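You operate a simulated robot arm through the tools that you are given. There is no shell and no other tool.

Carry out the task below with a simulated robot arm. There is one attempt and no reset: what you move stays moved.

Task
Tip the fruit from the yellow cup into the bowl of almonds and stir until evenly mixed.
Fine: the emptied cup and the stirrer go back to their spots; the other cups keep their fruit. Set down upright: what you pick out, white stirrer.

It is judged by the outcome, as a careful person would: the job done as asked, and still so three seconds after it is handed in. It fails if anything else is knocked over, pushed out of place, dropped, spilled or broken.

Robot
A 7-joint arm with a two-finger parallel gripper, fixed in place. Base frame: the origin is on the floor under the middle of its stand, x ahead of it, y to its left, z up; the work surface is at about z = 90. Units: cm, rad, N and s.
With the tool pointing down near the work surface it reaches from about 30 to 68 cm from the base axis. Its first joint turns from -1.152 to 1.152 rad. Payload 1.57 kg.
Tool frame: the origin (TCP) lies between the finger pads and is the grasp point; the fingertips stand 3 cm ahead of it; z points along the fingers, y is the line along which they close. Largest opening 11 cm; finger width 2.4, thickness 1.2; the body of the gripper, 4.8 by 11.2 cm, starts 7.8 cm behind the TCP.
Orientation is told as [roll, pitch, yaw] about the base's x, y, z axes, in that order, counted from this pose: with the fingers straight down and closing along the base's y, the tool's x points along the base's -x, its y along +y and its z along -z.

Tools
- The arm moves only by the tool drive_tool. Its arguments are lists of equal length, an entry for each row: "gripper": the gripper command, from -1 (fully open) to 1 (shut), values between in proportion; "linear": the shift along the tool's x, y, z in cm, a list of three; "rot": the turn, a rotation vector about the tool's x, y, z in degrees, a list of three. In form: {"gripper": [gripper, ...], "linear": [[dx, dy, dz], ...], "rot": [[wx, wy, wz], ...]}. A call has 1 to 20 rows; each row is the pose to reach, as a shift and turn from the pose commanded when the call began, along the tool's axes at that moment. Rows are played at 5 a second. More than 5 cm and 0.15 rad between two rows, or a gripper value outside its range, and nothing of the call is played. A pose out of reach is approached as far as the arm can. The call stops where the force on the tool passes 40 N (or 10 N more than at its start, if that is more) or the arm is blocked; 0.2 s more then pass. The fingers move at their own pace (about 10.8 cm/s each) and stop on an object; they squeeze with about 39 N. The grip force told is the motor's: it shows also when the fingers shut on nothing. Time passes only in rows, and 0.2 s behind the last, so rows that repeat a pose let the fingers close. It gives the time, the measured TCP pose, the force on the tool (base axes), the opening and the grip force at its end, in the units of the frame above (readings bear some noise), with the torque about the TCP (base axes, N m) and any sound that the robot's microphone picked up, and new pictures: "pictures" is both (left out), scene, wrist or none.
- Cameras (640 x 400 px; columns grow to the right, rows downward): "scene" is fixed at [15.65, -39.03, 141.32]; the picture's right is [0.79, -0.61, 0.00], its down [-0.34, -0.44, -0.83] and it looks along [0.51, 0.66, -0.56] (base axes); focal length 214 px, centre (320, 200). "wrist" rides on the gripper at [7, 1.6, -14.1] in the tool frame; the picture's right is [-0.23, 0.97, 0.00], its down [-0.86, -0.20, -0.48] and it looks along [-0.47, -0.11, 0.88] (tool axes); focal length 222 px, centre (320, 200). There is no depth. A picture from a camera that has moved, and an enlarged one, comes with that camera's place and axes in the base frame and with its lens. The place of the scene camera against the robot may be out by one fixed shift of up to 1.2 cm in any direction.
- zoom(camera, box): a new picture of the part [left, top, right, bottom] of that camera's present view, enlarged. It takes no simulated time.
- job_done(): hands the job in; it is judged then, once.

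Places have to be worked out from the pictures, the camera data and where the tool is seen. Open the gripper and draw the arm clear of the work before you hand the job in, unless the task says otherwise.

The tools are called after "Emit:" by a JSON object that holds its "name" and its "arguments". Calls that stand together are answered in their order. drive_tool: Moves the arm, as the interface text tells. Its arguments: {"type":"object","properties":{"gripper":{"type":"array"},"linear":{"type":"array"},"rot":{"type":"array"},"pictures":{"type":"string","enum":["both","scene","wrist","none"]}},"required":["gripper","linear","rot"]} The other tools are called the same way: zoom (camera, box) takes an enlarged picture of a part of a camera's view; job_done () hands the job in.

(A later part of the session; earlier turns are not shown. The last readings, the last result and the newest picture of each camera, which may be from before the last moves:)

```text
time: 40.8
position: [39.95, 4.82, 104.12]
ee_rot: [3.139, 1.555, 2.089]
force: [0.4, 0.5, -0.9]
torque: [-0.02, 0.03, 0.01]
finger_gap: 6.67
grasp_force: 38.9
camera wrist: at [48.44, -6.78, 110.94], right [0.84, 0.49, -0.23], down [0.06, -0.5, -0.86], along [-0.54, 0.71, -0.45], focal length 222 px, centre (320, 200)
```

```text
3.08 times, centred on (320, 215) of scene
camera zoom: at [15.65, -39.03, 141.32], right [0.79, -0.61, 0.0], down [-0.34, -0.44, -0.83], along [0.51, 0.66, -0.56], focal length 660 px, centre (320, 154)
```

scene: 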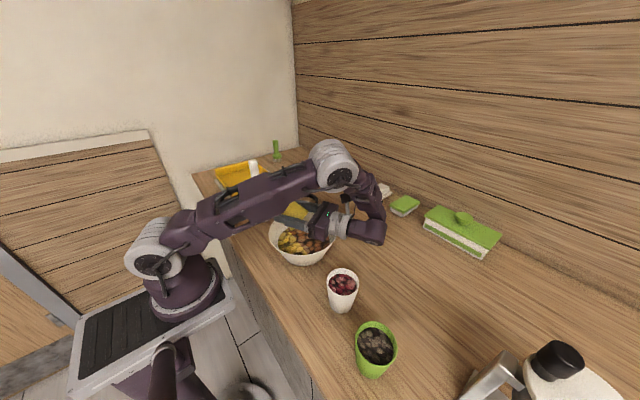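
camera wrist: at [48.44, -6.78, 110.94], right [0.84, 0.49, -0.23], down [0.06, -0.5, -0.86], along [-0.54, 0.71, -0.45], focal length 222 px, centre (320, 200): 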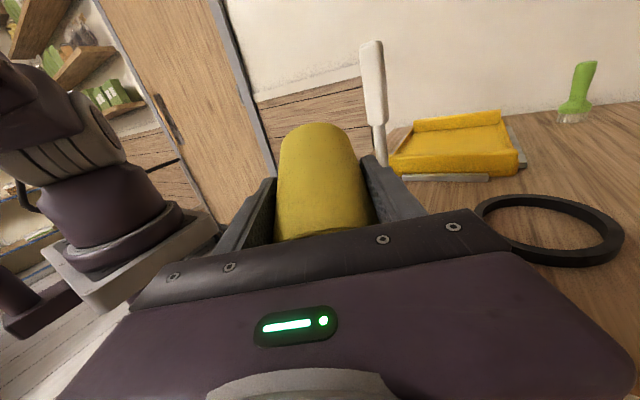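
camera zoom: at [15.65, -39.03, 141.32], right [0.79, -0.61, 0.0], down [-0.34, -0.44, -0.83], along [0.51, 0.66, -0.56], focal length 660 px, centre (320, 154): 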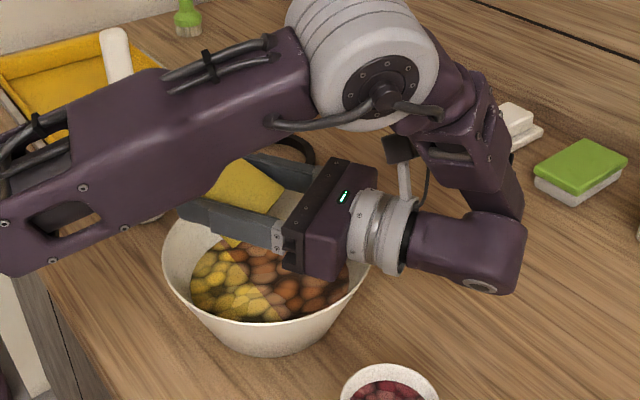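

The cup is at 126° and the fruit shows in the bowl. I hold a little longer so the last pieces drop, then look again.

Emit:
{"name": "drive_tool", "arguments": {"gripper": [0.4, 0.4, 0.4, 0.4, 0.4, 0.4, 0.4, 0.4, 0.4, 0.4], "linear": [[0.4, 0, 0], [0.8, 0, 0], [1.0, 0, 0], [1.0, 0, 0], [1.0, 0, 0], [1.0, 0, 0], [1.0, 0, 0], [1.0, 0, 0], [1.0, 0, 0], [1.0, 0, 0]], "rot": [[0, 2, 0], [0, 4, 0], [0, 6, 0], [0, 8, 0], [0, 8, 0], [0, 8, 0], [0, 8, 0], [0, 8, 0], [0, 8, 0], [0, 8, 0]], "pictures": "scene"}}

Emit:
{"name": "zoom", "arguments": {"camera": "scene", "box": [260, 180, 360, 280]}}

```text
time: 43.0
position: [39.92, 4.62, 105.07]
ee_rot: [3.14, 1.415, 2.094]
force: [0.2, -0.8, -0.1]
torque: [-0.04, -0.02, -0.02]
finger_gap: 6.59
grasp_force: 39.1
```

scene: 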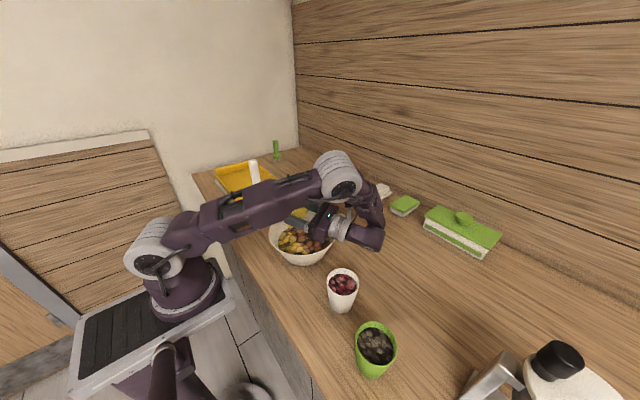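

```text
4.00 times, centred on (310, 230) of scene
camera zoom: at [15.65, -39.03, 141.32], right [0.79, -0.61, 0.0], down [-0.34, -0.44, -0.83], along [0.51, 0.66, -0.56], focal length 858 px, centre (360, 80)
```

zoom: 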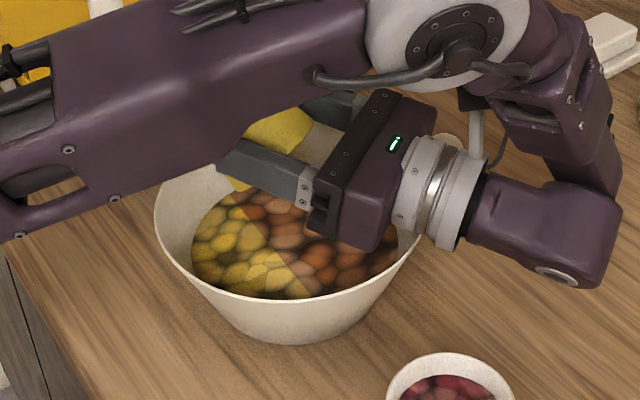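

The last yellow fruit is out and lying in the bowl. The cup creeps slightly in the grip (gap 6.59), so I turn it back up now while rising over the bowl.

Emit:
{"name": "drive_tool", "arguments": {"gripper": [0.4, 0.4, 0.4, 0.4, 0.4, 0.4, 0.4, 0.4, 0.4, 0.4, 0.4, 0.4, 0.4, 0.4, 0.4, 0.4], "linear": [[0.37, 0, 0.06], [0.74, 0, 0.12], [1.2, 0, 0.19], [1.8, 0, 0.29], [2.5, 0, 0.4], [3.2, 0, 0.5], [3.9, 0, 0.62], [4.6, 0, 0.73], [5.3, 0, 0.84], [6.0, 0, 0.95], [6.7, 0, 1.06], [7.4, 0, 1.17], [8.1, 0, 1.28], [8.8, 0, 1.4], [9.4, 0, 1.49], [9.88, 0, 1.56]], "rot": [[0, -6.3, 0], [0, -12.6, 0], [0, -18.9, 0], [0, -25.2, 0], [0, -31.5, 0], [0, -37.8, 0], [0, -44.1, 0], [0, -50.4, 0], [0, -56.7, 0], [0, -63, 0], [0, -69.3, 0], [0, -75.6, 0], [0, -81.9, 0], [0, -88.2, 0], [0, -94.5, 0], [0, -99, 0]]}}

Emit:
{"name": "zoom", "arguments": {"camera": "scene", "box": [230, 130, 390, 290]}}

```text
time: 46.4
position: [39.99, 4.68, 115.07]
ee_rot: [0.001, -0.002, -1.048]
force: [-0.1, 0.4, 0.3]
torque: [0.01, -0.01, 0.0]
finger_gap: 6.57
grasp_force: 38.8
camera wrist: at [37.84, 11.6, 129.34], right [0.96, 0.29, 0.0], down [0.25, -0.84, 0.48], along [0.14, -0.46, -0.88], focal length 222 px, centre (320, 200)
```

scene: 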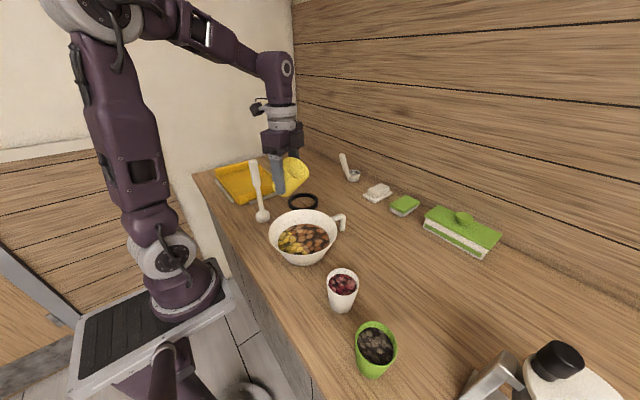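
wrist: 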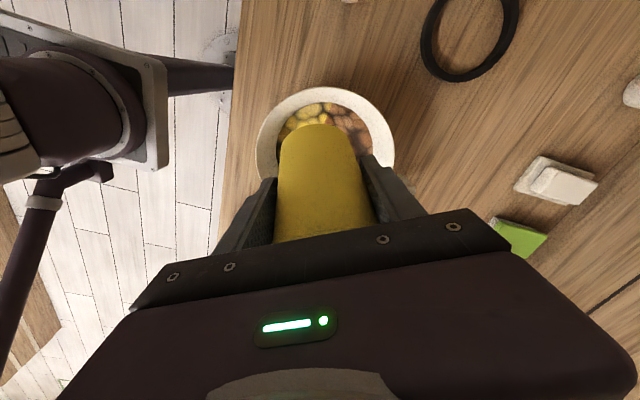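

```text
2.50 times, centred on (310, 210) of scene
camera zoom: at [15.65, -39.03, 141.32], right [0.79, -0.61, 0.0], down [-0.34, -0.44, -0.83], along [0.51, 0.66, -0.56], focal length 536 px, centre (345, 175)
```

zoom: 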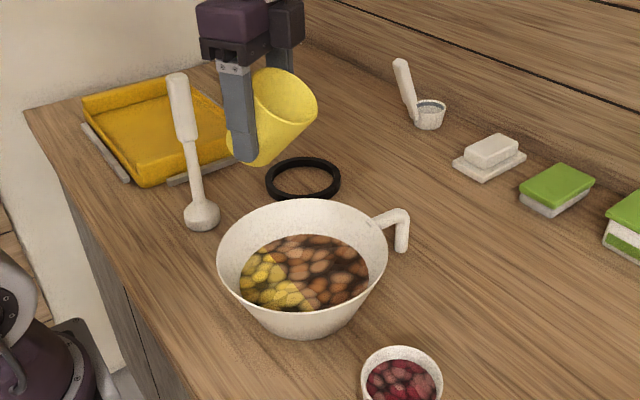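

The cup looks empty, the bowl has not moved and nothing is on the table. I carry the cup back above its spot while turning it fully upright.

Emit:
{"name": "drive_tool", "arguments": {"gripper": [0.4, 0.4, 0.4, 0.4, 0.4, 0.4, 0.4, 0.4, 0.4, 0.4, 0.4, 0.4, 0.4, 0.4, 0.4, 0.4, 0.4, 0.4, 0.4, 0.4], "linear": [[-0.33, -0.07, -0.02], [-1.15, -0.23, -0.07], [-2.46, -0.49, -0.15], [-4.1, -0.81, -0.25], [-5.9, -1.17, -0.36], [-7.87, -1.56, -0.48], [-9.84, -1.95, -0.6], [-11.81, -2.34, -0.72], [-13.78, -2.73, -0.84], [-15.74, -3.12, -0.96], [-17.71, -3.51, -1.08], [-19.68, -3.9, -1.2], [-21.65, -4.29, -1.32], [-23.62, -4.68, -1.44], [-25.58, -5.07, -1.56], [-27.55, -5.46, -1.68], [-29.36, -5.82, -1.79], [-31.0, -6.14, -1.89], [-32.14, -6.37, -1.96], [-32.8, -6.5, -2.0]], "rot": [[0, -0.35, 0], [0, -1.2, 0], [0, -2.6, 0], [0, -4.4, 0], [0, -6.3, 0], [0, -8.4, 0], [0, -10.5, 0], [0, -12.6, 0], [0, -14.7, 0], [0, -16.8, 0], [0, -18.9, 0], [0, -21, 0], [0, -23.1, 0], [0, -25.2, 0], [0, -27.3, 0], [0, -29.4, 0], [0, -31.3, 0], [0, -33.1, 0], [0, -34.3, 0], [0, -35, 0]]}}

Emit:
{"name": "zoom", "arguments": {"camera": "scene", "box": [340, 130, 480, 250]}}

Emit:
{"name": "zoom", "arguments": {"camera": "scene", "box": [250, 190, 370, 290]}}

```text
time: 50.6
position: [50.76, -26.99, 117.02]
ee_rot: [0.0, -0.609, -1.047]
force: [0.4, -0.1, -0.1]
torque: [0.0, -0.01, 0.01]
finger_gap: 6.55
grasp_force: 38.9
camera wrist: at [45.21, -14.13, 124.79], right [0.94, 0.33, 0.13], down [0.04, -0.47, 0.88], along [0.35, -0.82, -0.45], focal length 222 px, centre (320, 200)
```

scene: 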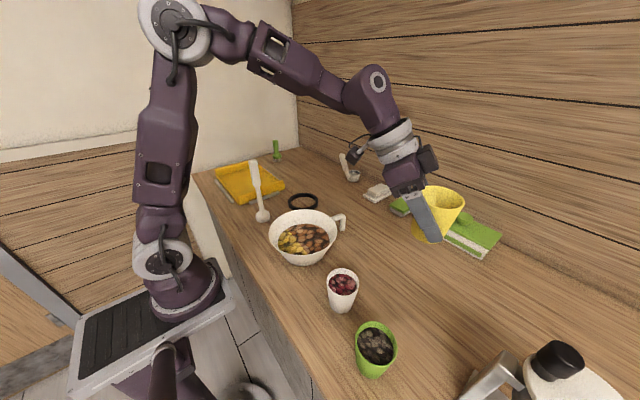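
wrist: 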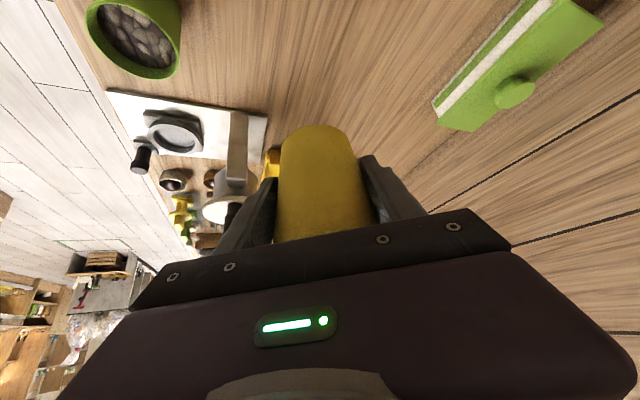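

```text
3.33 times, centred on (410, 190) of scene
camera zoom: at [15.65, -39.03, 141.32], right [0.79, -0.61, 0.0], down [-0.34, -0.44, -0.83], along [0.51, 0.66, -0.56], focal length 715 px, centre (20, 233)
```

zoom: 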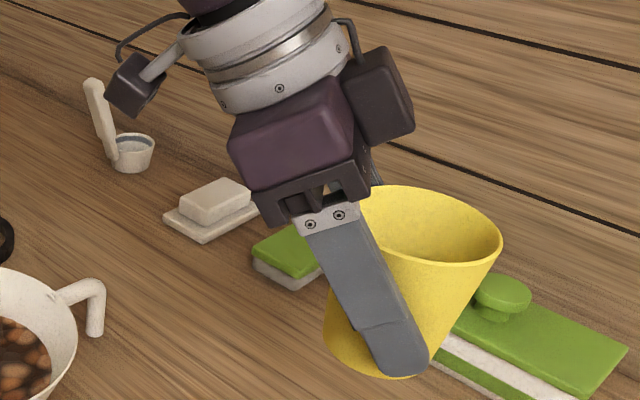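

```text
4.00 times, centred on (310, 240) of scene
camera zoom: at [15.65, -39.03, 141.32], right [0.79, -0.61, 0.0], down [-0.34, -0.44, -0.83], along [0.51, 0.66, -0.56], focal length 858 px, centre (360, 40)
```

zoom: 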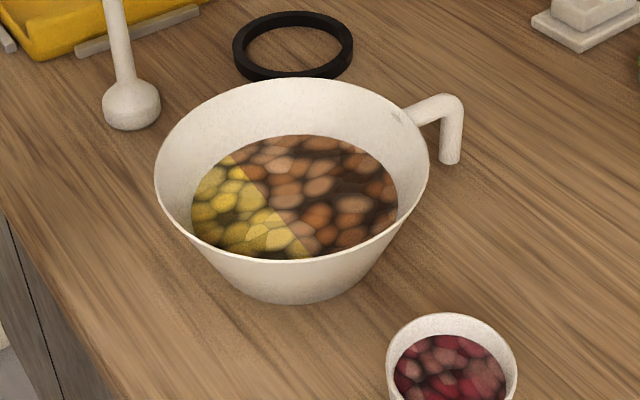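

The cup is empty and back above its spot. Before setting it down I check whether it turned in the grip, using the same wrist crop as before the grasp.

Emit:
{"name": "zoom", "arguments": {"camera": "wrist", "box": [180, 80, 460, 260]}}

Emit:
{"name": "zoom", "arguments": {"camera": "scene", "box": [390, 170, 490, 250]}}

```text
2.22 times, centred on (320, 170) of wrist
camera zoom: at [45.21, -14.13, 124.79], right [0.94, 0.33, 0.13], down [0.04, -0.47, 0.88], along [0.35, -0.82, -0.45], focal length 494 px, centre (320, 267)
```

zoom: 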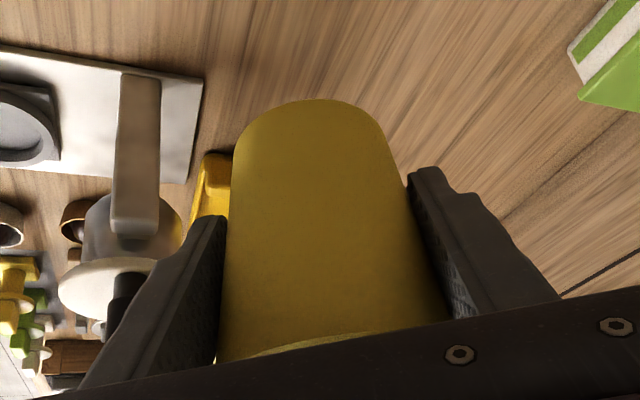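

```text
5.00 times, centred on (440, 210) of scene
camera zoom: at [15.65, -39.03, 141.32], right [0.79, -0.61, 0.0], down [-0.34, -0.44, -0.83], along [0.51, 0.66, -0.56], focal length 1072 px, centre (-280, 150)
```

zoom: 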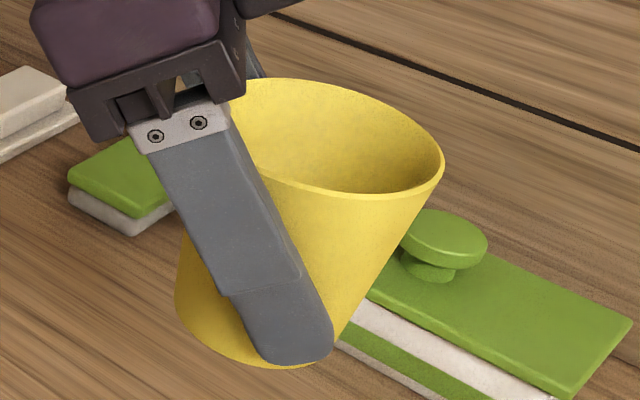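

The cup stayed upright to within about 2°, but shifted about 0.5 cm forward and 0.4 cm up relative to the fingers. I correct for that while lowering it to just above its spot.

Emit:
{"name": "drive_tool", "arguments": {"gripper": [0.4, 0.4, 0.4, 0.4, 0.4, 0.4, 0.4, 0.4, 0.4, 0.4], "linear": [[1.22, 0, 1.65], [2.44, 0, 3.3], [3.66, 0, 4.94], [4.88, 0, 6.59], [6.1, 0, 8.24], [7.32, 0, 9.89], [8.54, 0, 11.54], [9.76, 0, 13.18], [11.1, 0, 15.0], [12.2, 0, 16.48]], "rot": [[0, 0, 0], [0, 0, 0], [0, 0, 0], [0, 0, 0], [0, 0, 0], [0, 0, 0], [0, 0, 0], [0, 0, 0], [0, 0, 0], [0, 0, 0]]}}

Emit:
{"name": "zoom", "arguments": {"camera": "scene", "box": [340, 220, 460, 320]}}

```text
time: 52.8
position: [50.39, -26.47, 96.72]
ee_rot: [0.002, -0.611, -1.047]
force: [0.2, 0.1, -0.8]
torque: [0.0, -0.02, 0.0]
finger_gap: 6.54
grasp_force: 39.1
camera wrist: at [44.95, -13.69, 104.32], right [0.94, 0.33, 0.13], down [0.04, -0.47, 0.88], along [0.35, -0.82, -0.45], focal length 222 px, centre (320, 200)
```

scene: 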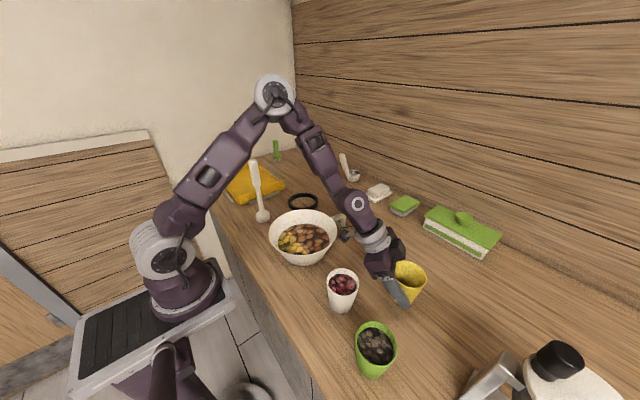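
wrist: 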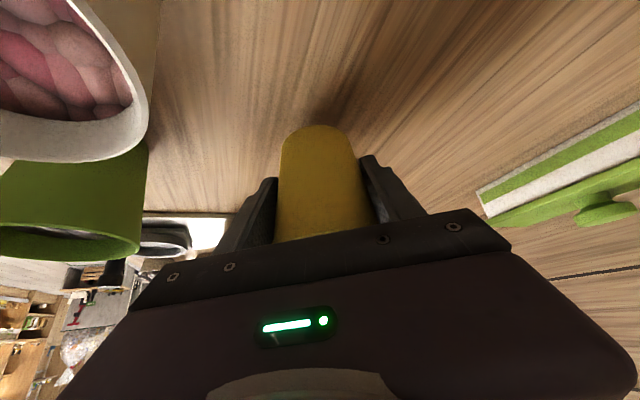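

```text
4.00 times, centred on (400, 270) of scene
camera zoom: at [15.65, -39.03, 141.32], right [0.79, -0.61, 0.0], down [-0.34, -0.44, -0.83], along [0.51, 0.66, -0.56], focal length 858 px, centre (0, -80)
```

zoom: 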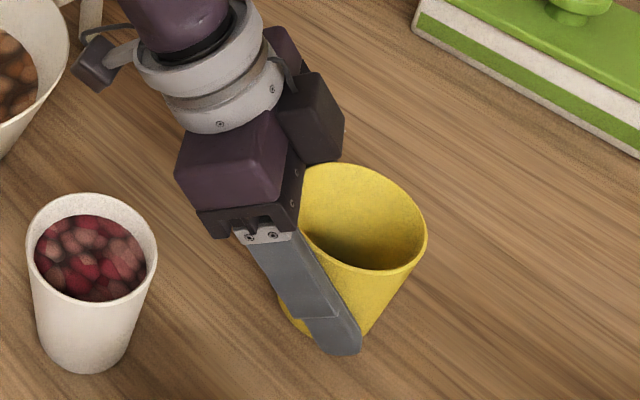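

The images match the cup's original outline if it goes down about 2 cm more. I lower slowly and read the force to detect contact.

Emit:
{"name": "drive_tool", "arguments": {"gripper": [0.4, 0.4, 0.4, 0.4, 0.4, 0.4], "linear": [[0.17, 0, 0.25], [0.34, 0, 0.49], [0.51, 0, 0.74], [0.69, 0, 0.98], [0.86, 0, 1.23], [1.0, 0, 1.43]], "rot": [[0, 0, 0], [0, 0, 0], [0, 0, 0], [0, 0, 0], [0, 0, 0], [0, 0, 0]], "pictures": "none"}}

Emit:
{"name": "drive_tool", "arguments": {"gripper": [0.4, 0.4], "linear": [[0.07, 0, 0.1], [0.14, 0, 0.2]], "rot": [[0, 0, 0], [0, 0, 0]], "pictures": "none"}}

Emit:
{"name": "drive_tool", "arguments": {"gripper": [0.4, 0.4], "linear": [[0.07, 0, 0.1], [0.14, 0, 0.2]], "rot": [[0, 0, 0], [0, 0, 0]]}}

Emit:
{"name": "zoom", "arguments": {"camera": "scene", "box": [340, 220, 460, 320]}}

```text
time: 54.2
position: [50.44, -26.46, 94.83]
ee_rot: [0.0, -0.61, -1.048]
force: [0.6, 0.3, -0.6]
torque: [0.02, -0.05, 0.01]
finger_gap: 6.57
grasp_force: 39.3
```

```text
time: 54.8
position: [50.43, -26.25, 94.61]
ee_rot: [0.002, -0.612, -1.047]
force: [-2.0, 1.5, 7.0]
torque: [-0.05, 0.2, -0.07]
finger_gap: 6.54
grasp_force: 38.8
```

```text
time: 55.4
position: [50.59, -26.48, 94.52]
ee_rot: [0.005, -0.616, -1.05]
force: [-3.3, 6.9, 30.1]
torque: [-0.17, 0.02, -0.04]
finger_gap: 6.52
grasp_force: 38.9
camera wrist: at [45.0, -13.71, 102.15], right [0.94, 0.33, 0.13], down [0.04, -0.47, 0.88], along [0.35, -0.82, -0.45], focal length 222 px, centre (320, 200)
```

scene: 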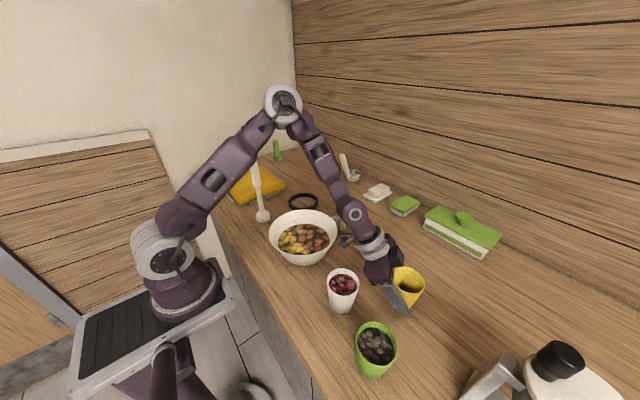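
wrist: 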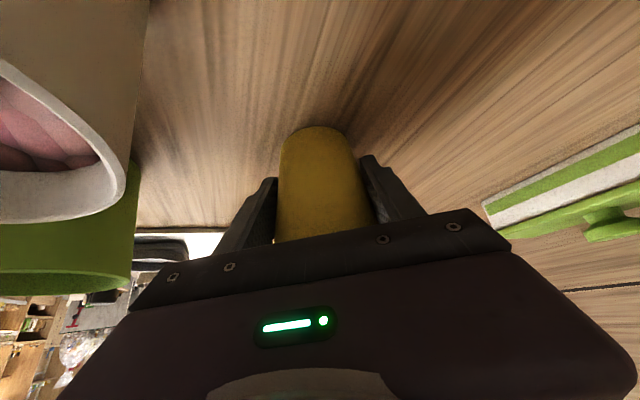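

```text
4.00 times, centred on (400, 270) of scene
camera zoom: at [15.59, -38.99, 141.34], right [0.79, -0.61, 0.0], down [-0.34, -0.44, -0.83], along [0.51, 0.66, -0.56], focal length 858 px, centre (0, -80)
```

zoom: 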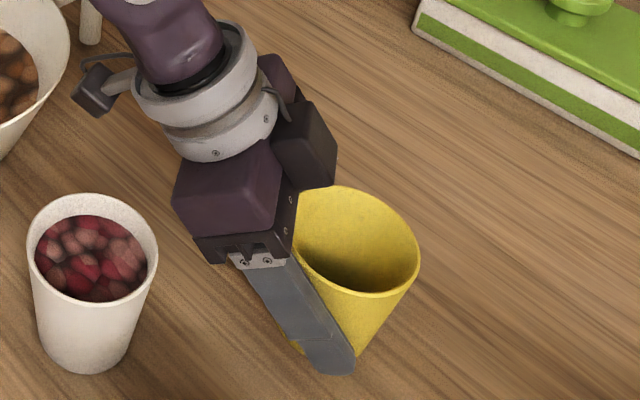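

Contact is made (30 N down) and the cup outline matches its original one exactly. I relieve the pressure by 0.2 cm, then open the fingers gradually.

Emit:
{"name": "drive_tool", "arguments": {"gripper": [0.4, 0.4, 0.4], "linear": [[-0.06, 0, -0.08], [-0.12, 0, -0.17], [-0.12, 0, -0.17]], "rot": [[0, 0, 0], [0, 0, 0], [0, 0, 0]], "pictures": "none"}}

Emit:
{"name": "drive_tool", "arguments": {"gripper": [-0.1, -0.2, -0.25, -0.3, -0.4, -0.55, -0.75, -1, -1, -1], "linear": [[0, 0, 0], [0, 0, 0], [0, 0, 0], [0, 0, 0], [0, 0, 0], [0, 0, 0], [0, 0, 0], [0, 0, 0], [0, 0, 0], [0, 0, 0]], "rot": [[0, 0, 0], [0, 0, 0], [0, 0, 0], [0, 0, 0], [0, 0, 0], [0, 0, 0], [0, 0, 0], [0, 0, 0], [0, 0, 0], [0, 0, 0]]}}

Emit:
{"name": "zoom", "arguments": {"camera": "scene", "box": [340, 220, 460, 320]}}

Emit:
{"name": "zoom", "arguments": {"camera": "wrist", "box": [180, 80, 460, 260]}}

```text
time: 56.2
position: [50.4, -26.54, 94.52]
ee_rot: [-0.002, -0.61, -1.047]
force: [1.3, 0.7, 6.3]
torque: [-0.19, -0.14, 0.02]
finger_gap: 6.54
grasp_force: 39.7
```

```text
time: 58.4
position: [50.49, -26.49, 94.66]
ee_rot: [0.0, -0.61, -1.048]
force: [-0.3, 0.3, 0.7]
torque: [0.0, 0.01, 0.04]
finger_gap: 10.98
grasp_force: 0.0
camera wrist: at [44.96, -13.69, 102.28], right [0.94, 0.33, 0.13], down [0.04, -0.47, 0.88], along [0.35, -0.82, -0.45], focal length 222 px, centre (320, 200)
```

scene: 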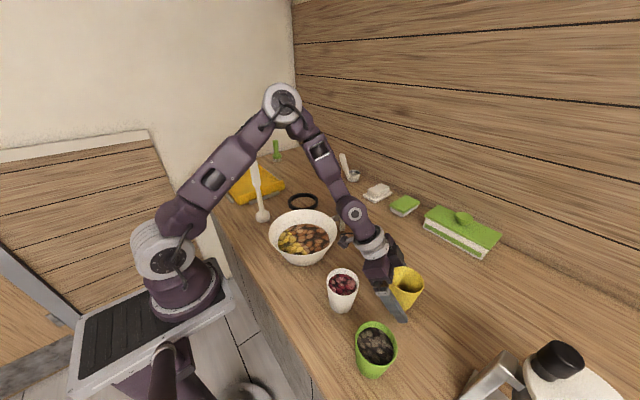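
wrist: 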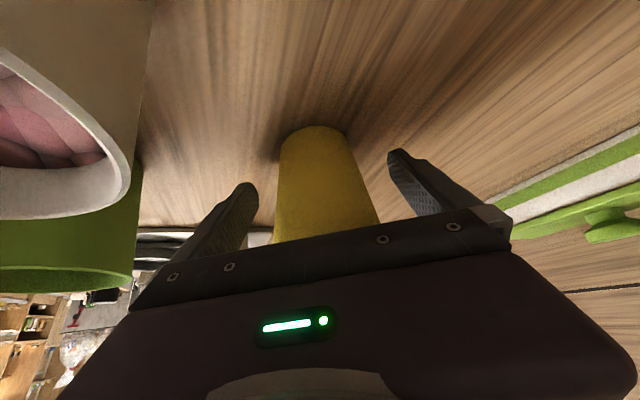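

```text
4.00 times, centred on (400, 270) of scene
camera zoom: at [15.65, -39.03, 141.32], right [0.79, -0.61, 0.0], down [-0.34, -0.44, -0.83], along [0.51, 0.66, -0.56], focal length 858 px, centre (0, -80)
```

zoom: 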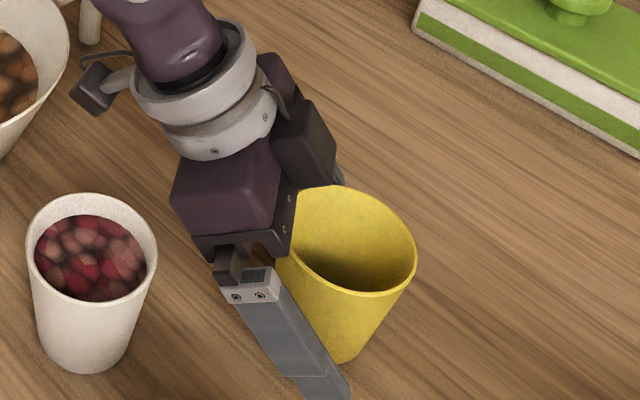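

```text
2.22 times, centred on (320, 170) of wrist
camera zoom: at [44.96, -13.69, 102.28], right [0.94, 0.33, 0.13], down [0.04, -0.47, 0.88], along [0.35, -0.82, -0.45], focal length 494 px, centre (320, 267)
```

zoom: 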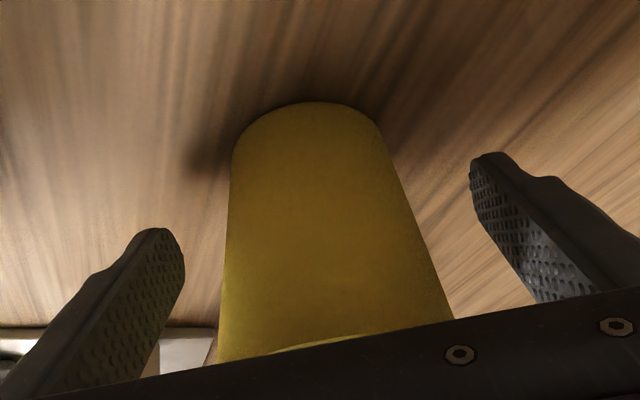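

The cup stands upright on its old spot, within a few millimetres. I back out 13 cm along the tool axis, then rise.

Emit:
{"name": "drive_tool", "arguments": {"gripper": [-1, -1, -1, -1, -1, -1, -1, -1, -1, -1, -1, -1], "linear": [[0, 0, -0.8], [0, 0, -2], [0, 0, -3.5], [0, 0, -5], [0, 0, -6.5], [0, 0, -8], [0, 0, -9.5], [0, 0, -11], [0, 0, -13], [-1.43, 0, -15.05], [-2.87, 0, -17.1], [-5.74, 0, -21.2]], "rot": [[0, 0, 0], [0, 0, 0], [0, 0, 0], [0, 0, 0], [0, 0, 0], [0, 0, 0], [0, 0, 0], [0, 0, 0], [0, 0, 0], [0, 0, 0], [0, 0, 0], [0, 0, 0]]}}

Emit:
{"name": "zoom", "arguments": {"camera": "scene", "box": [340, 220, 460, 320]}}

```text
time: 61.0
position: [46.8, -20.01, 115.2]
ee_rot: [0.0, -0.61, -1.044]
force: [0.3, -0.6, 0.3]
torque: [-0.01, 0.02, 0.01]
finger_gap: 11.02
grasp_force: 0.1
camera wrist: at [41.18, -7.25, 122.97], right [0.94, 0.33, 0.13], down [0.04, -0.47, 0.88], along [0.35, -0.82, -0.45], focal length 222 px, centre (320, 200)
```

scene: 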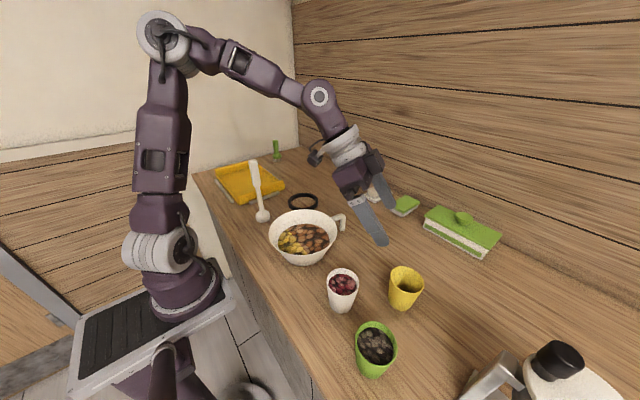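
wrist: 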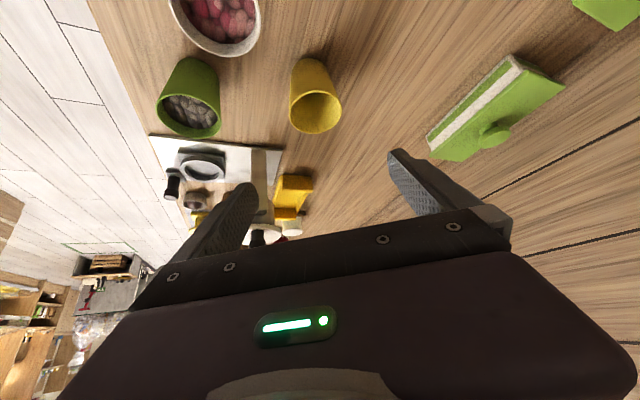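

```text
4.00 times, centred on (400, 270) of scene
camera zoom: at [15.65, -39.03, 141.32], right [0.79, -0.61, 0.0], down [-0.34, -0.44, -0.83], along [0.51, 0.66, -0.56], focal length 858 px, centre (0, -80)
```

zoom: 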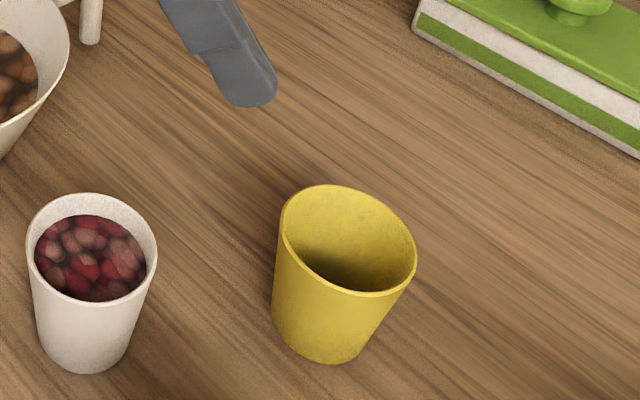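

The yellow cup is empty and upright on its spot, about 2 mm off. Now for the stirrer: I raise the hand, bring the tool vertical, then move towards the stirrer with yaw 0.

Emit:
{"name": "drive_tool", "arguments": {"gripper": [-1, -1, -1, -1, -1, -1], "linear": [[-1.43, 0, -2.05], [-2.87, 0, -4.1], [-4.3, 0, -6.15], [-5.73, 0, -8.2], [-7.17, 0, -10.25], [-8.6, 0, -12.3]], "rot": [[0, 5.83, 0], [0, 11.67, 0], [0, 17.5, 0], [0, 23.3, 0], [0, 29.2, 0], [0, 35, 0]], "pictures": "none"}}

```text
time: 62.4
position: [45.98, -20.03, 128.58]
ee_rot: [0.0, -0.003, -1.062]
force: [1.1, -0.1, 0.8]
torque: [0.01, 0.03, 0.0]
finger_gap: 10.99
grasp_force: 0.1
out of reach, approached as far as the arm can: row 6
```

Only the last row hit an upper reach limit; the tool is vertical at z≈128.6. I move across to near the stirrer, staying above its top (z≈113), and turn to yaw 0.

Emit:
{"name": "drive_tool", "arguments": {"gripper": [-1, -1, -1, -1, -1, -1, -1, -1, -1, -1, -1, -1, -1, -1, -1, -1], "linear": [[2.15, 0.53, 0.2], [4.3, 1.05, 0.4], [6.45, 1.58, 0.6], [8.6, 2.1, 0.8], [10.75, 2.63, 1.0], [12.9, 3.15, 1.2], [15.05, 3.68, 1.4], [17.2, 4.2, 1.6], [19.35, 4.73, 1.8], [21.5, 5.25, 2.0], [23.65, 5.78, 2.2], [25.8, 6.3, 2.4], [27.95, 6.83, 2.6], [30.1, 7.35, 2.6], [32.25, 7.88, 2.6], [34.4, 8.4, 2.6]], "rot": [[0, 0, -3.75], [0, 0, -7.5], [0, 0, -11.25], [0, 0, -15], [0, 0, -18.75], [0, 0, -22.5], [0, 0, -26.25], [0, 0, -30], [0, 0, -33.75], [0, 0, -37.5], [0, 0, -41.25], [0, 0, -45], [0, 0, -48.75], [0, 0, -52.5], [0, 0, -56.25], [0, 0, -60]]}}

Emit:
{"name": "zoom", "arguments": {"camera": "wrist", "box": [300, 40, 500, 200]}}

Emit:
{"name": "zoom", "arguments": {"camera": "scene", "box": [220, 140, 320, 240]}}

```text
time: 65.8
position: [36.17, 14.01, 125.9]
ee_rot: [0.0, 0.0, 0.001]
force: [0.0, 0.0, -0.1]
torque: [-0.02, 0.01, 0.0]
finger_gap: 11.02
grasp_force: 0.0
camera wrist: at [29.17, 15.6, 140.26], right [0.23, 0.97, 0.0], down [0.86, -0.2, 0.48], along [0.47, -0.11, -0.88], focal length 222 px, centre (320, 200)
```

scene: 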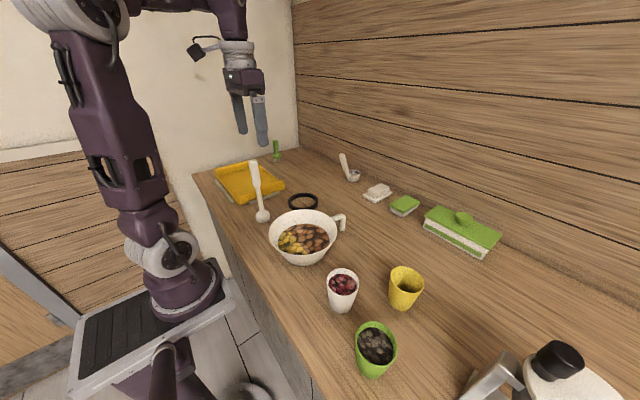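
wrist: 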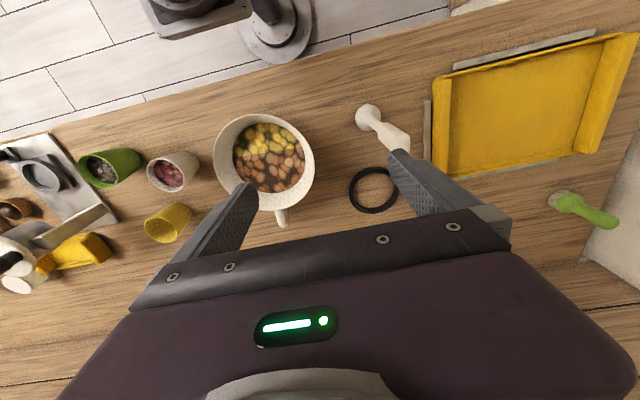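

```text
2.50 times, centred on (400, 120) of wrist
camera zoom: at [29.17, 15.6, 140.26], right [0.23, 0.97, 0.0], down [0.86, -0.2, 0.48], along [0.47, -0.11, -0.88], focal length 555 px, centre (120, 400)
```

zoom: 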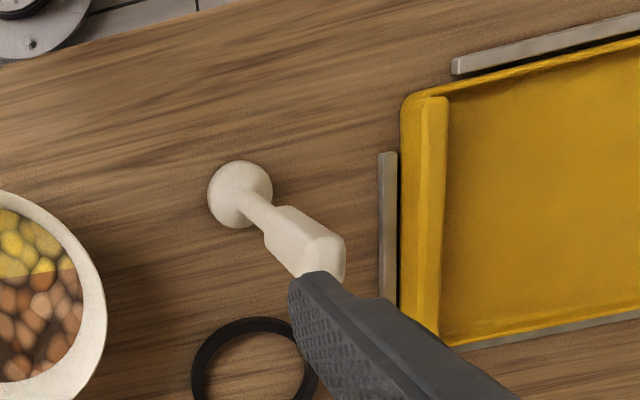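

```text
4.00 times, centred on (270, 190) of scene
camera zoom: at [15.65, -39.03, 141.32], right [0.79, -0.61, 0.0], down [-0.34, -0.44, -0.83], along [0.51, 0.66, -0.56], focal length 858 px, centre (520, 240)
```

zoom: 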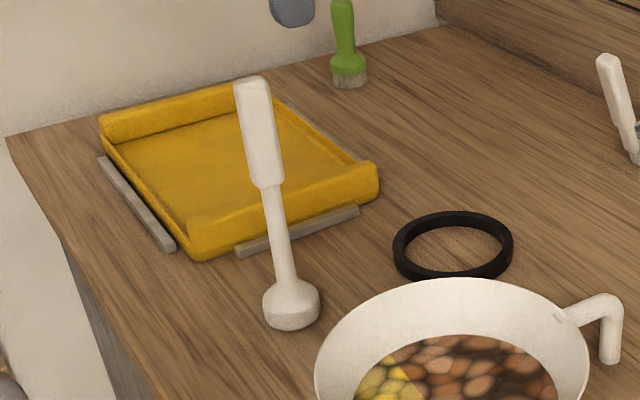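

The stirrer axis reads about (38.4, 23.7). A finger hides part of the handle, so I shift the hand 9 cm towards -y to see the handle's shape and orientation clearly.

Emit:
{"name": "drive_tool", "arguments": {"gripper": [-1, -1, -1, -1, -1], "linear": [[0, -1.8, 0], [0, -3.6, 0], [0, -5.4, 0], [0, -7.2, 0], [0, -9, 0]], "rot": [[0, 0, 0], [0, 0, 0], [0, 0, 0], [0, 0, 0], [0, 0, 0]], "pictures": "wrist"}}

Emit:
{"name": "zoom", "arguments": {"camera": "wrist", "box": [400, 70, 520, 160]}}

Emit:
{"name": "zoom", "arguments": {"camera": "wrist", "box": [280, 60, 440, 220]}}

Emit:
{"name": "zoom", "arguments": {"camera": "scene", "box": [235, 150, 285, 230]}}

```text
time: 67.0
position: [36.1, 4.98, 125.91]
ee_rot: [0.001, -0.001, 0.004]
force: [0.0, -0.3, 0.5]
torque: [-0.01, 0.01, 0.0]
finger_gap: 11.03
grasp_force: 0.0
camera wrist: at [29.19, 6.52, 140.25], right [0.23, 0.97, 0.0], down [0.86, -0.2, 0.48], along [0.47, -0.11, -0.88], focal length 222 px, centre (320, 200)
```

wrist: 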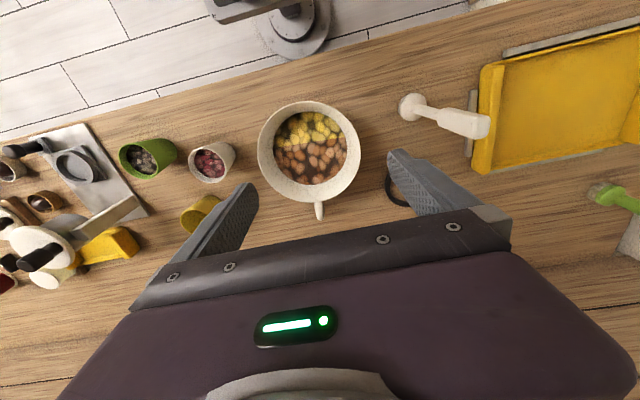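

```text
4.44 times, centred on (460, 115) of wrist
camera zoom: at [29.19, 6.52, 140.25], right [0.23, 0.97, 0.0], down [0.86, -0.2, 0.48], along [0.47, -0.11, -0.88], focal length 987 px, centre (-302, 578)
```

zoom: 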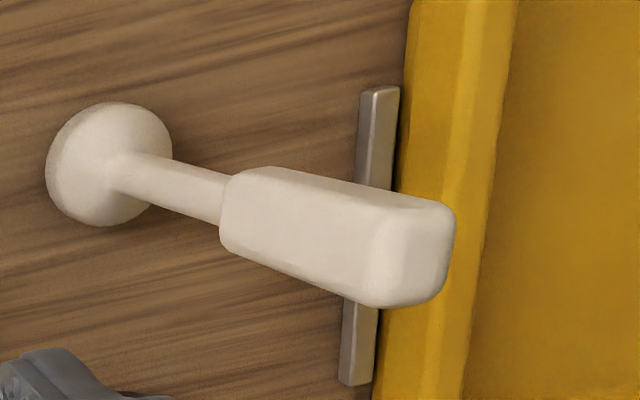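

```text
2.50 times, centred on (360, 140) of wrist
camera zoom: at [29.19, 6.52, 140.25], right [0.23, 0.97, 0.0], down [0.86, -0.2, 0.48], along [0.47, -0.11, -0.88], focal length 555 px, centre (220, 350)
```

zoom: 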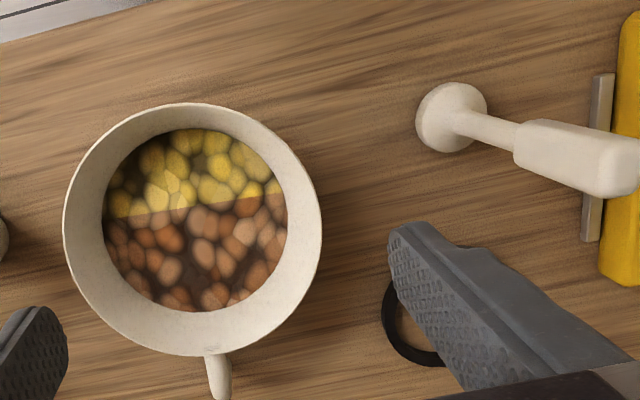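

```text
5.00 times, centred on (260, 190) of scene
camera zoom: at [15.65, -39.03, 141.32], right [0.79, -0.61, 0.0], down [-0.34, -0.44, -0.83], along [0.51, 0.66, -0.56], focal length 1072 px, centre (620, 250)
```

zoom: 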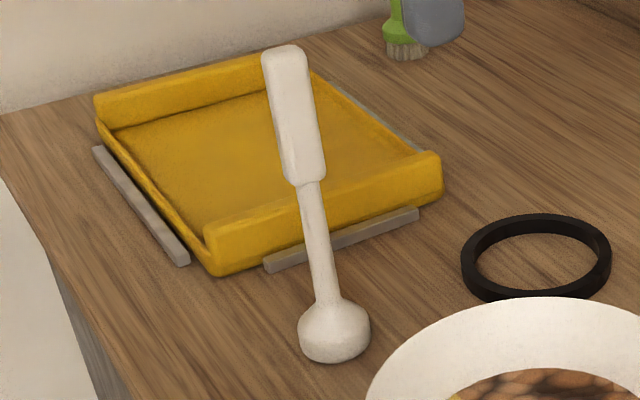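

The handle is a rounded box aligned with the base axes (about 3 cm along x, 2.1 cm along y, z 103.5 to 113), so yaw 0 closing along y suits it. I move over (38.4, 23.7), still above its top.

Emit:
{"name": "drive_tool", "arguments": {"gripper": [-1, -1, -1, -1, -1, -1, -1, -1, -1, -1], "linear": [[-0.23, 1.87, 0], [-0.46, 3.74, 0], [-0.69, 5.61, 0], [-0.92, 7.48, 0], [-1.15, 9.35, 0], [-1.38, 11.22, 0], [-1.61, 13.09, 0], [-1.84, 14.96, 0], [-2.07, 16.83, 0], [-2.3, 18.7, 0]], "rot": [[0, 0, 0], [0, 0, 0], [0, 0, 0], [0, 0, 0], [0, 0, 0], [0, 0, 0], [0, 0, 0], [0, 0, 0], [0, 0, 0], [0, 0, 0]]}}

Emit:
{"name": "zoom", "arguments": {"camera": "wrist", "box": [230, 60, 410, 200]}}

Emit:
{"name": "zoom", "arguments": {"camera": "scene", "box": [210, 90, 310, 230]}}

```text
time: 69.2
position: [38.47, 23.76, 125.95]
ee_rot: [0.001, 0.001, 0.002]
force: [-0.6, 0.1, -0.6]
torque: [0.0, 0.0, 0.05]
finger_gap: 11.03
grasp_force: 0.1
camera wrist: at [31.52, 25.35, 140.22], right [0.23, 0.97, 0.0], down [0.86, -0.2, 0.48], along [0.47, -0.11, -0.88], focal length 222 px, centre (320, 200)
```

scene: 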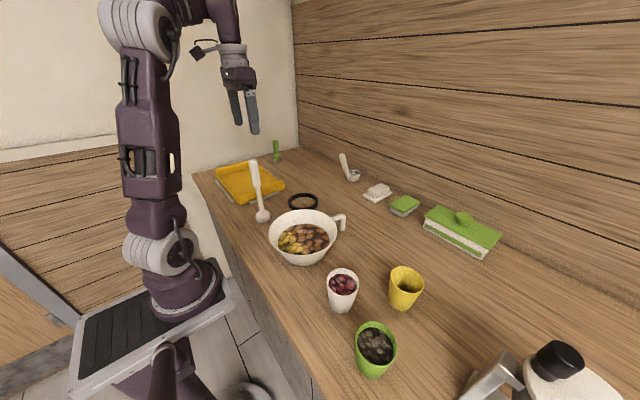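
wrist: 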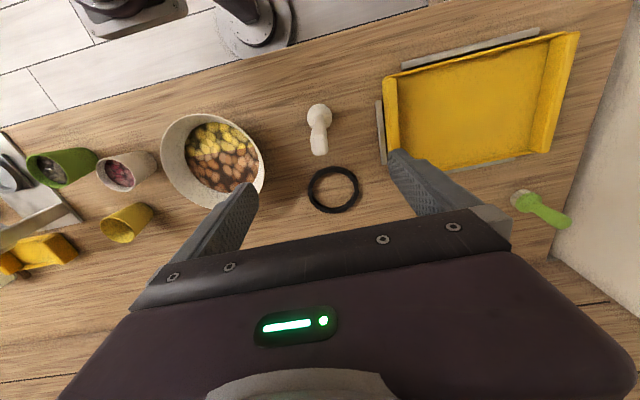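

```text
2.86 times, centred on (320, 130) of wrist
camera zoom: at [31.52, 25.35, 140.22], right [0.23, 0.97, 0.0], down [0.86, -0.2, 0.48], along [0.47, -0.11, -0.88], focal length 635 px, centre (320, 400)
```

zoom: 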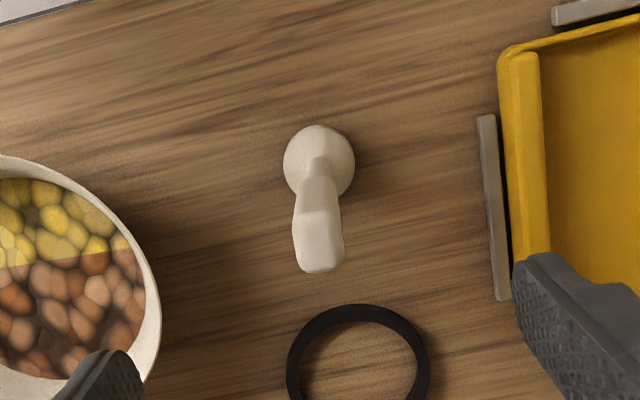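

```text
2.86 times, centred on (260, 160) of scene
camera zoom: at [15.65, -39.03, 141.32], right [0.79, -0.61, 0.0], down [-0.34, -0.44, -0.83], along [0.51, 0.66, -0.56], focal length 613 px, centre (491, 314)
```

zoom: 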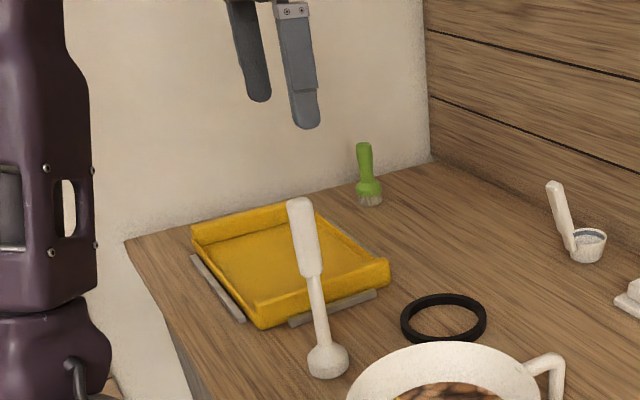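

The stirrer axis agrees with the TCP's x, y within a millimetre or so. I descend to z≈108.4 with open fingers around the handle.

Emit:
{"name": "drive_tool", "arguments": {"gripper": [-1, -1, -1, -1, -1, -1, -1, -1, -1, -1], "linear": [[0, 0, 2], [0, 0, 4], [0, 0, 6], [0, 0, 8], [0, 0, 10], [0, 0, 12], [0, 0, 14], [0, 0, 15.5], [0, 0, 16.7], [0, 0, 17.5]], "rot": [[0, 0, 0], [0, 0, 0], [0, 0, 0], [0, 0, 0], [0, 0, 0], [0, 0, 0], [0, 0, 0], [0, 0, 0], [0, 0, 0], [0, 0, 0]]}}

Emit:
{"name": "zoom", "arguments": {"camera": "wrist", "box": [180, 60, 460, 260]}}

Emit:
{"name": "zoom", "arguments": {"camera": "scene", "box": [210, 110, 310, 230]}}

```text
time: 71.4
position: [38.57, 23.79, 108.31]
ee_rot: [0.001, 0.001, 0.0]
force: [0.0, 1.5, -0.2]
torque: [-0.02, 0.02, 0.05]
finger_gap: 10.99
grasp_force: 0.1
camera wrist: at [31.49, 25.24, 122.69], right [0.23, 0.97, 0.0], down [0.86, -0.2, 0.48], along [0.47, -0.11, -0.88], focal length 222 px, centre (320, 200)
```

scene: 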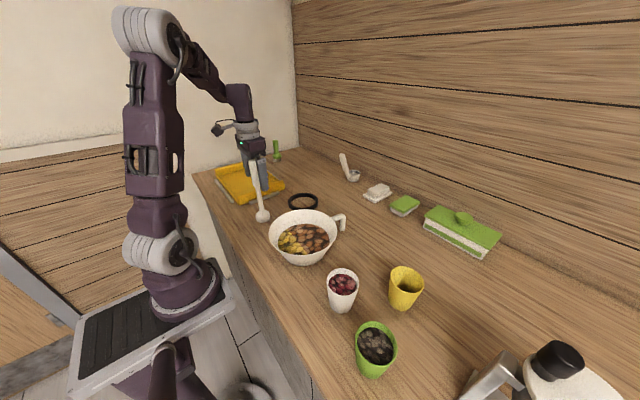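
wrist: 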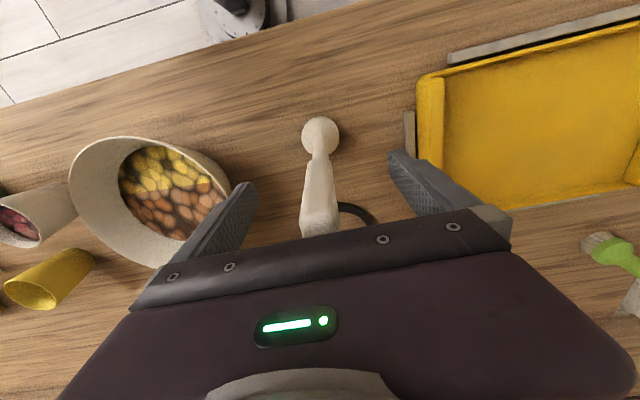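

```text
2.00 times, centred on (320, 160) of wrist
camera zoom: at [31.49, 25.24, 122.69], right [0.23, 0.97, 0.0], down [0.86, -0.2, 0.48], along [0.47, -0.11, -0.88], focal length 444 px, centre (320, 280)
```

zoom: 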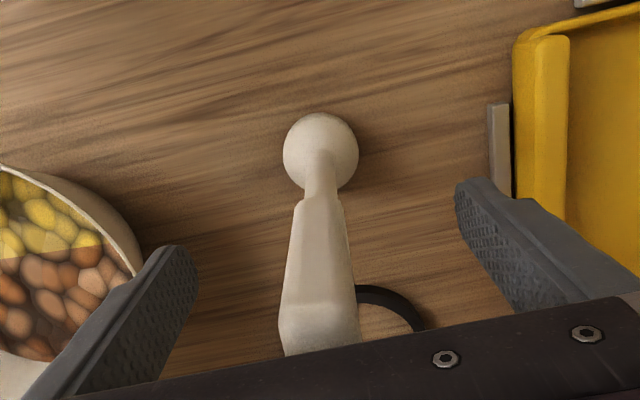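

```text
3.33 times, centred on (260, 170) of scene
camera zoom: at [15.65, -39.03, 141.32], right [0.79, -0.61, 0.0], down [-0.34, -0.44, -0.83], along [0.51, 0.66, -0.56], focal length 715 px, centre (520, 300)
```

zoom: 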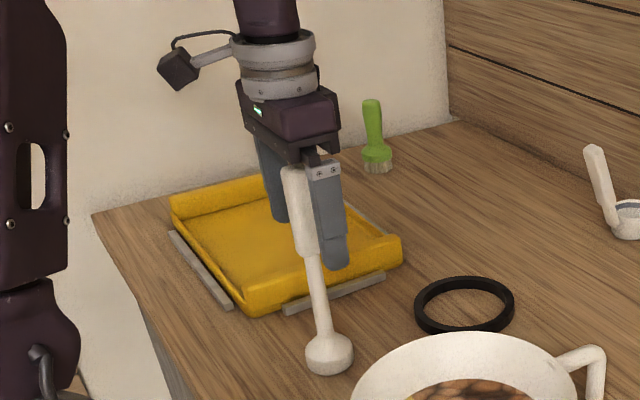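

The handle lies centred between the pads. I close gently in steps.

Emit:
{"name": "drive_tool", "arguments": {"gripper": [-0.6, -0.2, 0.1, 0.25, 0.35, 0.45, 0.55, 0.65, 0.75, 0.9, 0.9, 0.9], "linear": [[0, 0, 0], [0, 0, 0], [0, 0, 0], [0, 0, 0], [0, 0, 0], [0, 0, 0], [0, 0, 0], [0, 0, 0], [0, 0, 0], [0, 0, 0], [0, 0, 0], [0, 0, 0]], "rot": [[0, 0, 0], [0, 0, 0], [0, 0, 0], [0, 0, 0], [0, 0, 0], [0, 0, 0], [0, 0, 0], [0, 0, 0], [0, 0, 0], [0, 0, 0], [0, 0, 0], [0, 0, 0]]}}

Emit:
{"name": "zoom", "arguments": {"camera": "wrist", "box": [180, 60, 460, 260]}}

Emit:
{"name": "zoom", "arguments": {"camera": "scene", "box": [210, 110, 310, 230]}}

```text
time: 74.0
position: [38.47, 23.59, 108.47]
ee_rot: [0.0, -0.001, 0.0]
force: [0.2, -0.9, 1.3]
torque: [-0.03, -0.03, -0.02]
finger_gap: 2.08
grasp_force: 34.2
camera wrist: at [31.5, 25.24, 122.72], right [0.23, 0.97, 0.0], down [0.86, -0.2, 0.48], along [0.47, -0.11, -0.88], focal length 222 px, centre (320, 200)
```

scene: 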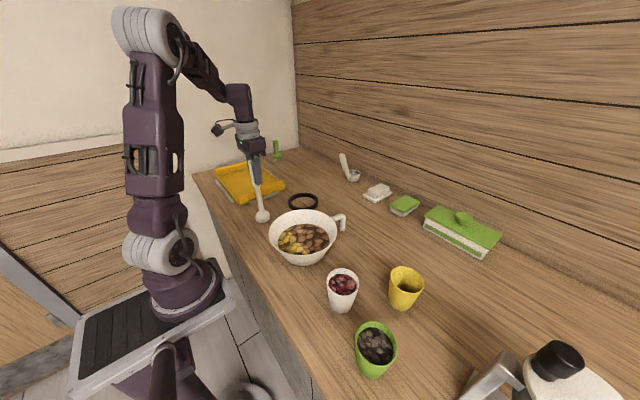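
wrist: 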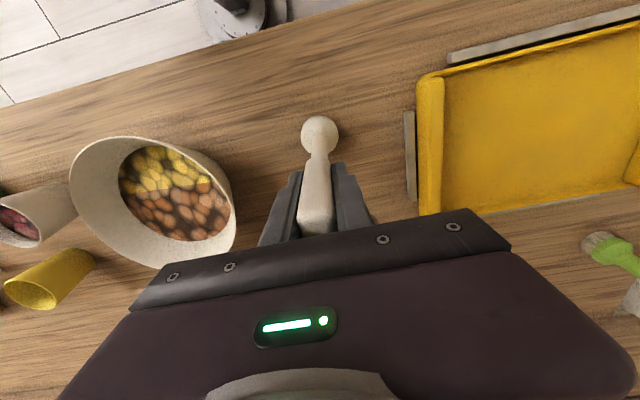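

```text
2.00 times, centred on (320, 160) of wrist
camera zoom: at [31.5, 25.24, 122.72], right [0.23, 0.97, 0.0], down [0.86, -0.2, 0.48], along [0.47, -0.11, -0.88], focal length 444 px, centre (320, 280)
```

zoom: 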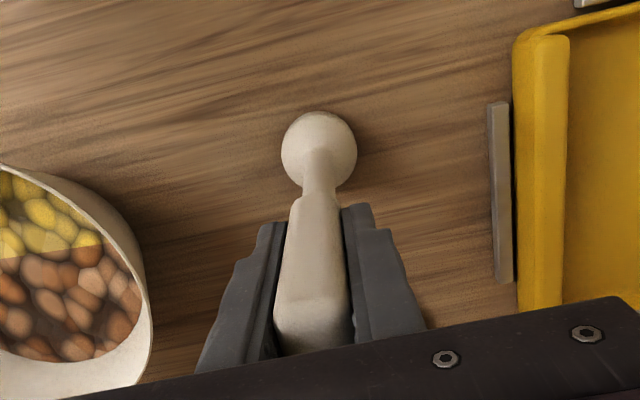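

```text
3.33 times, centred on (260, 170) of scene
camera zoom: at [15.65, -39.04, 141.32], right [0.79, -0.61, 0.0], down [-0.34, -0.44, -0.83], along [0.51, 0.66, -0.56], focal length 715 px, centre (520, 300)
```

zoom: 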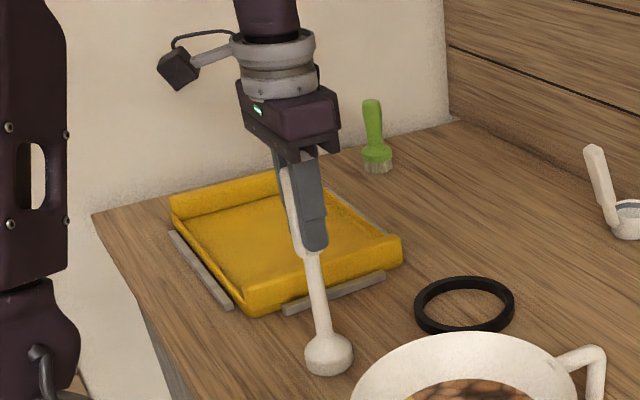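

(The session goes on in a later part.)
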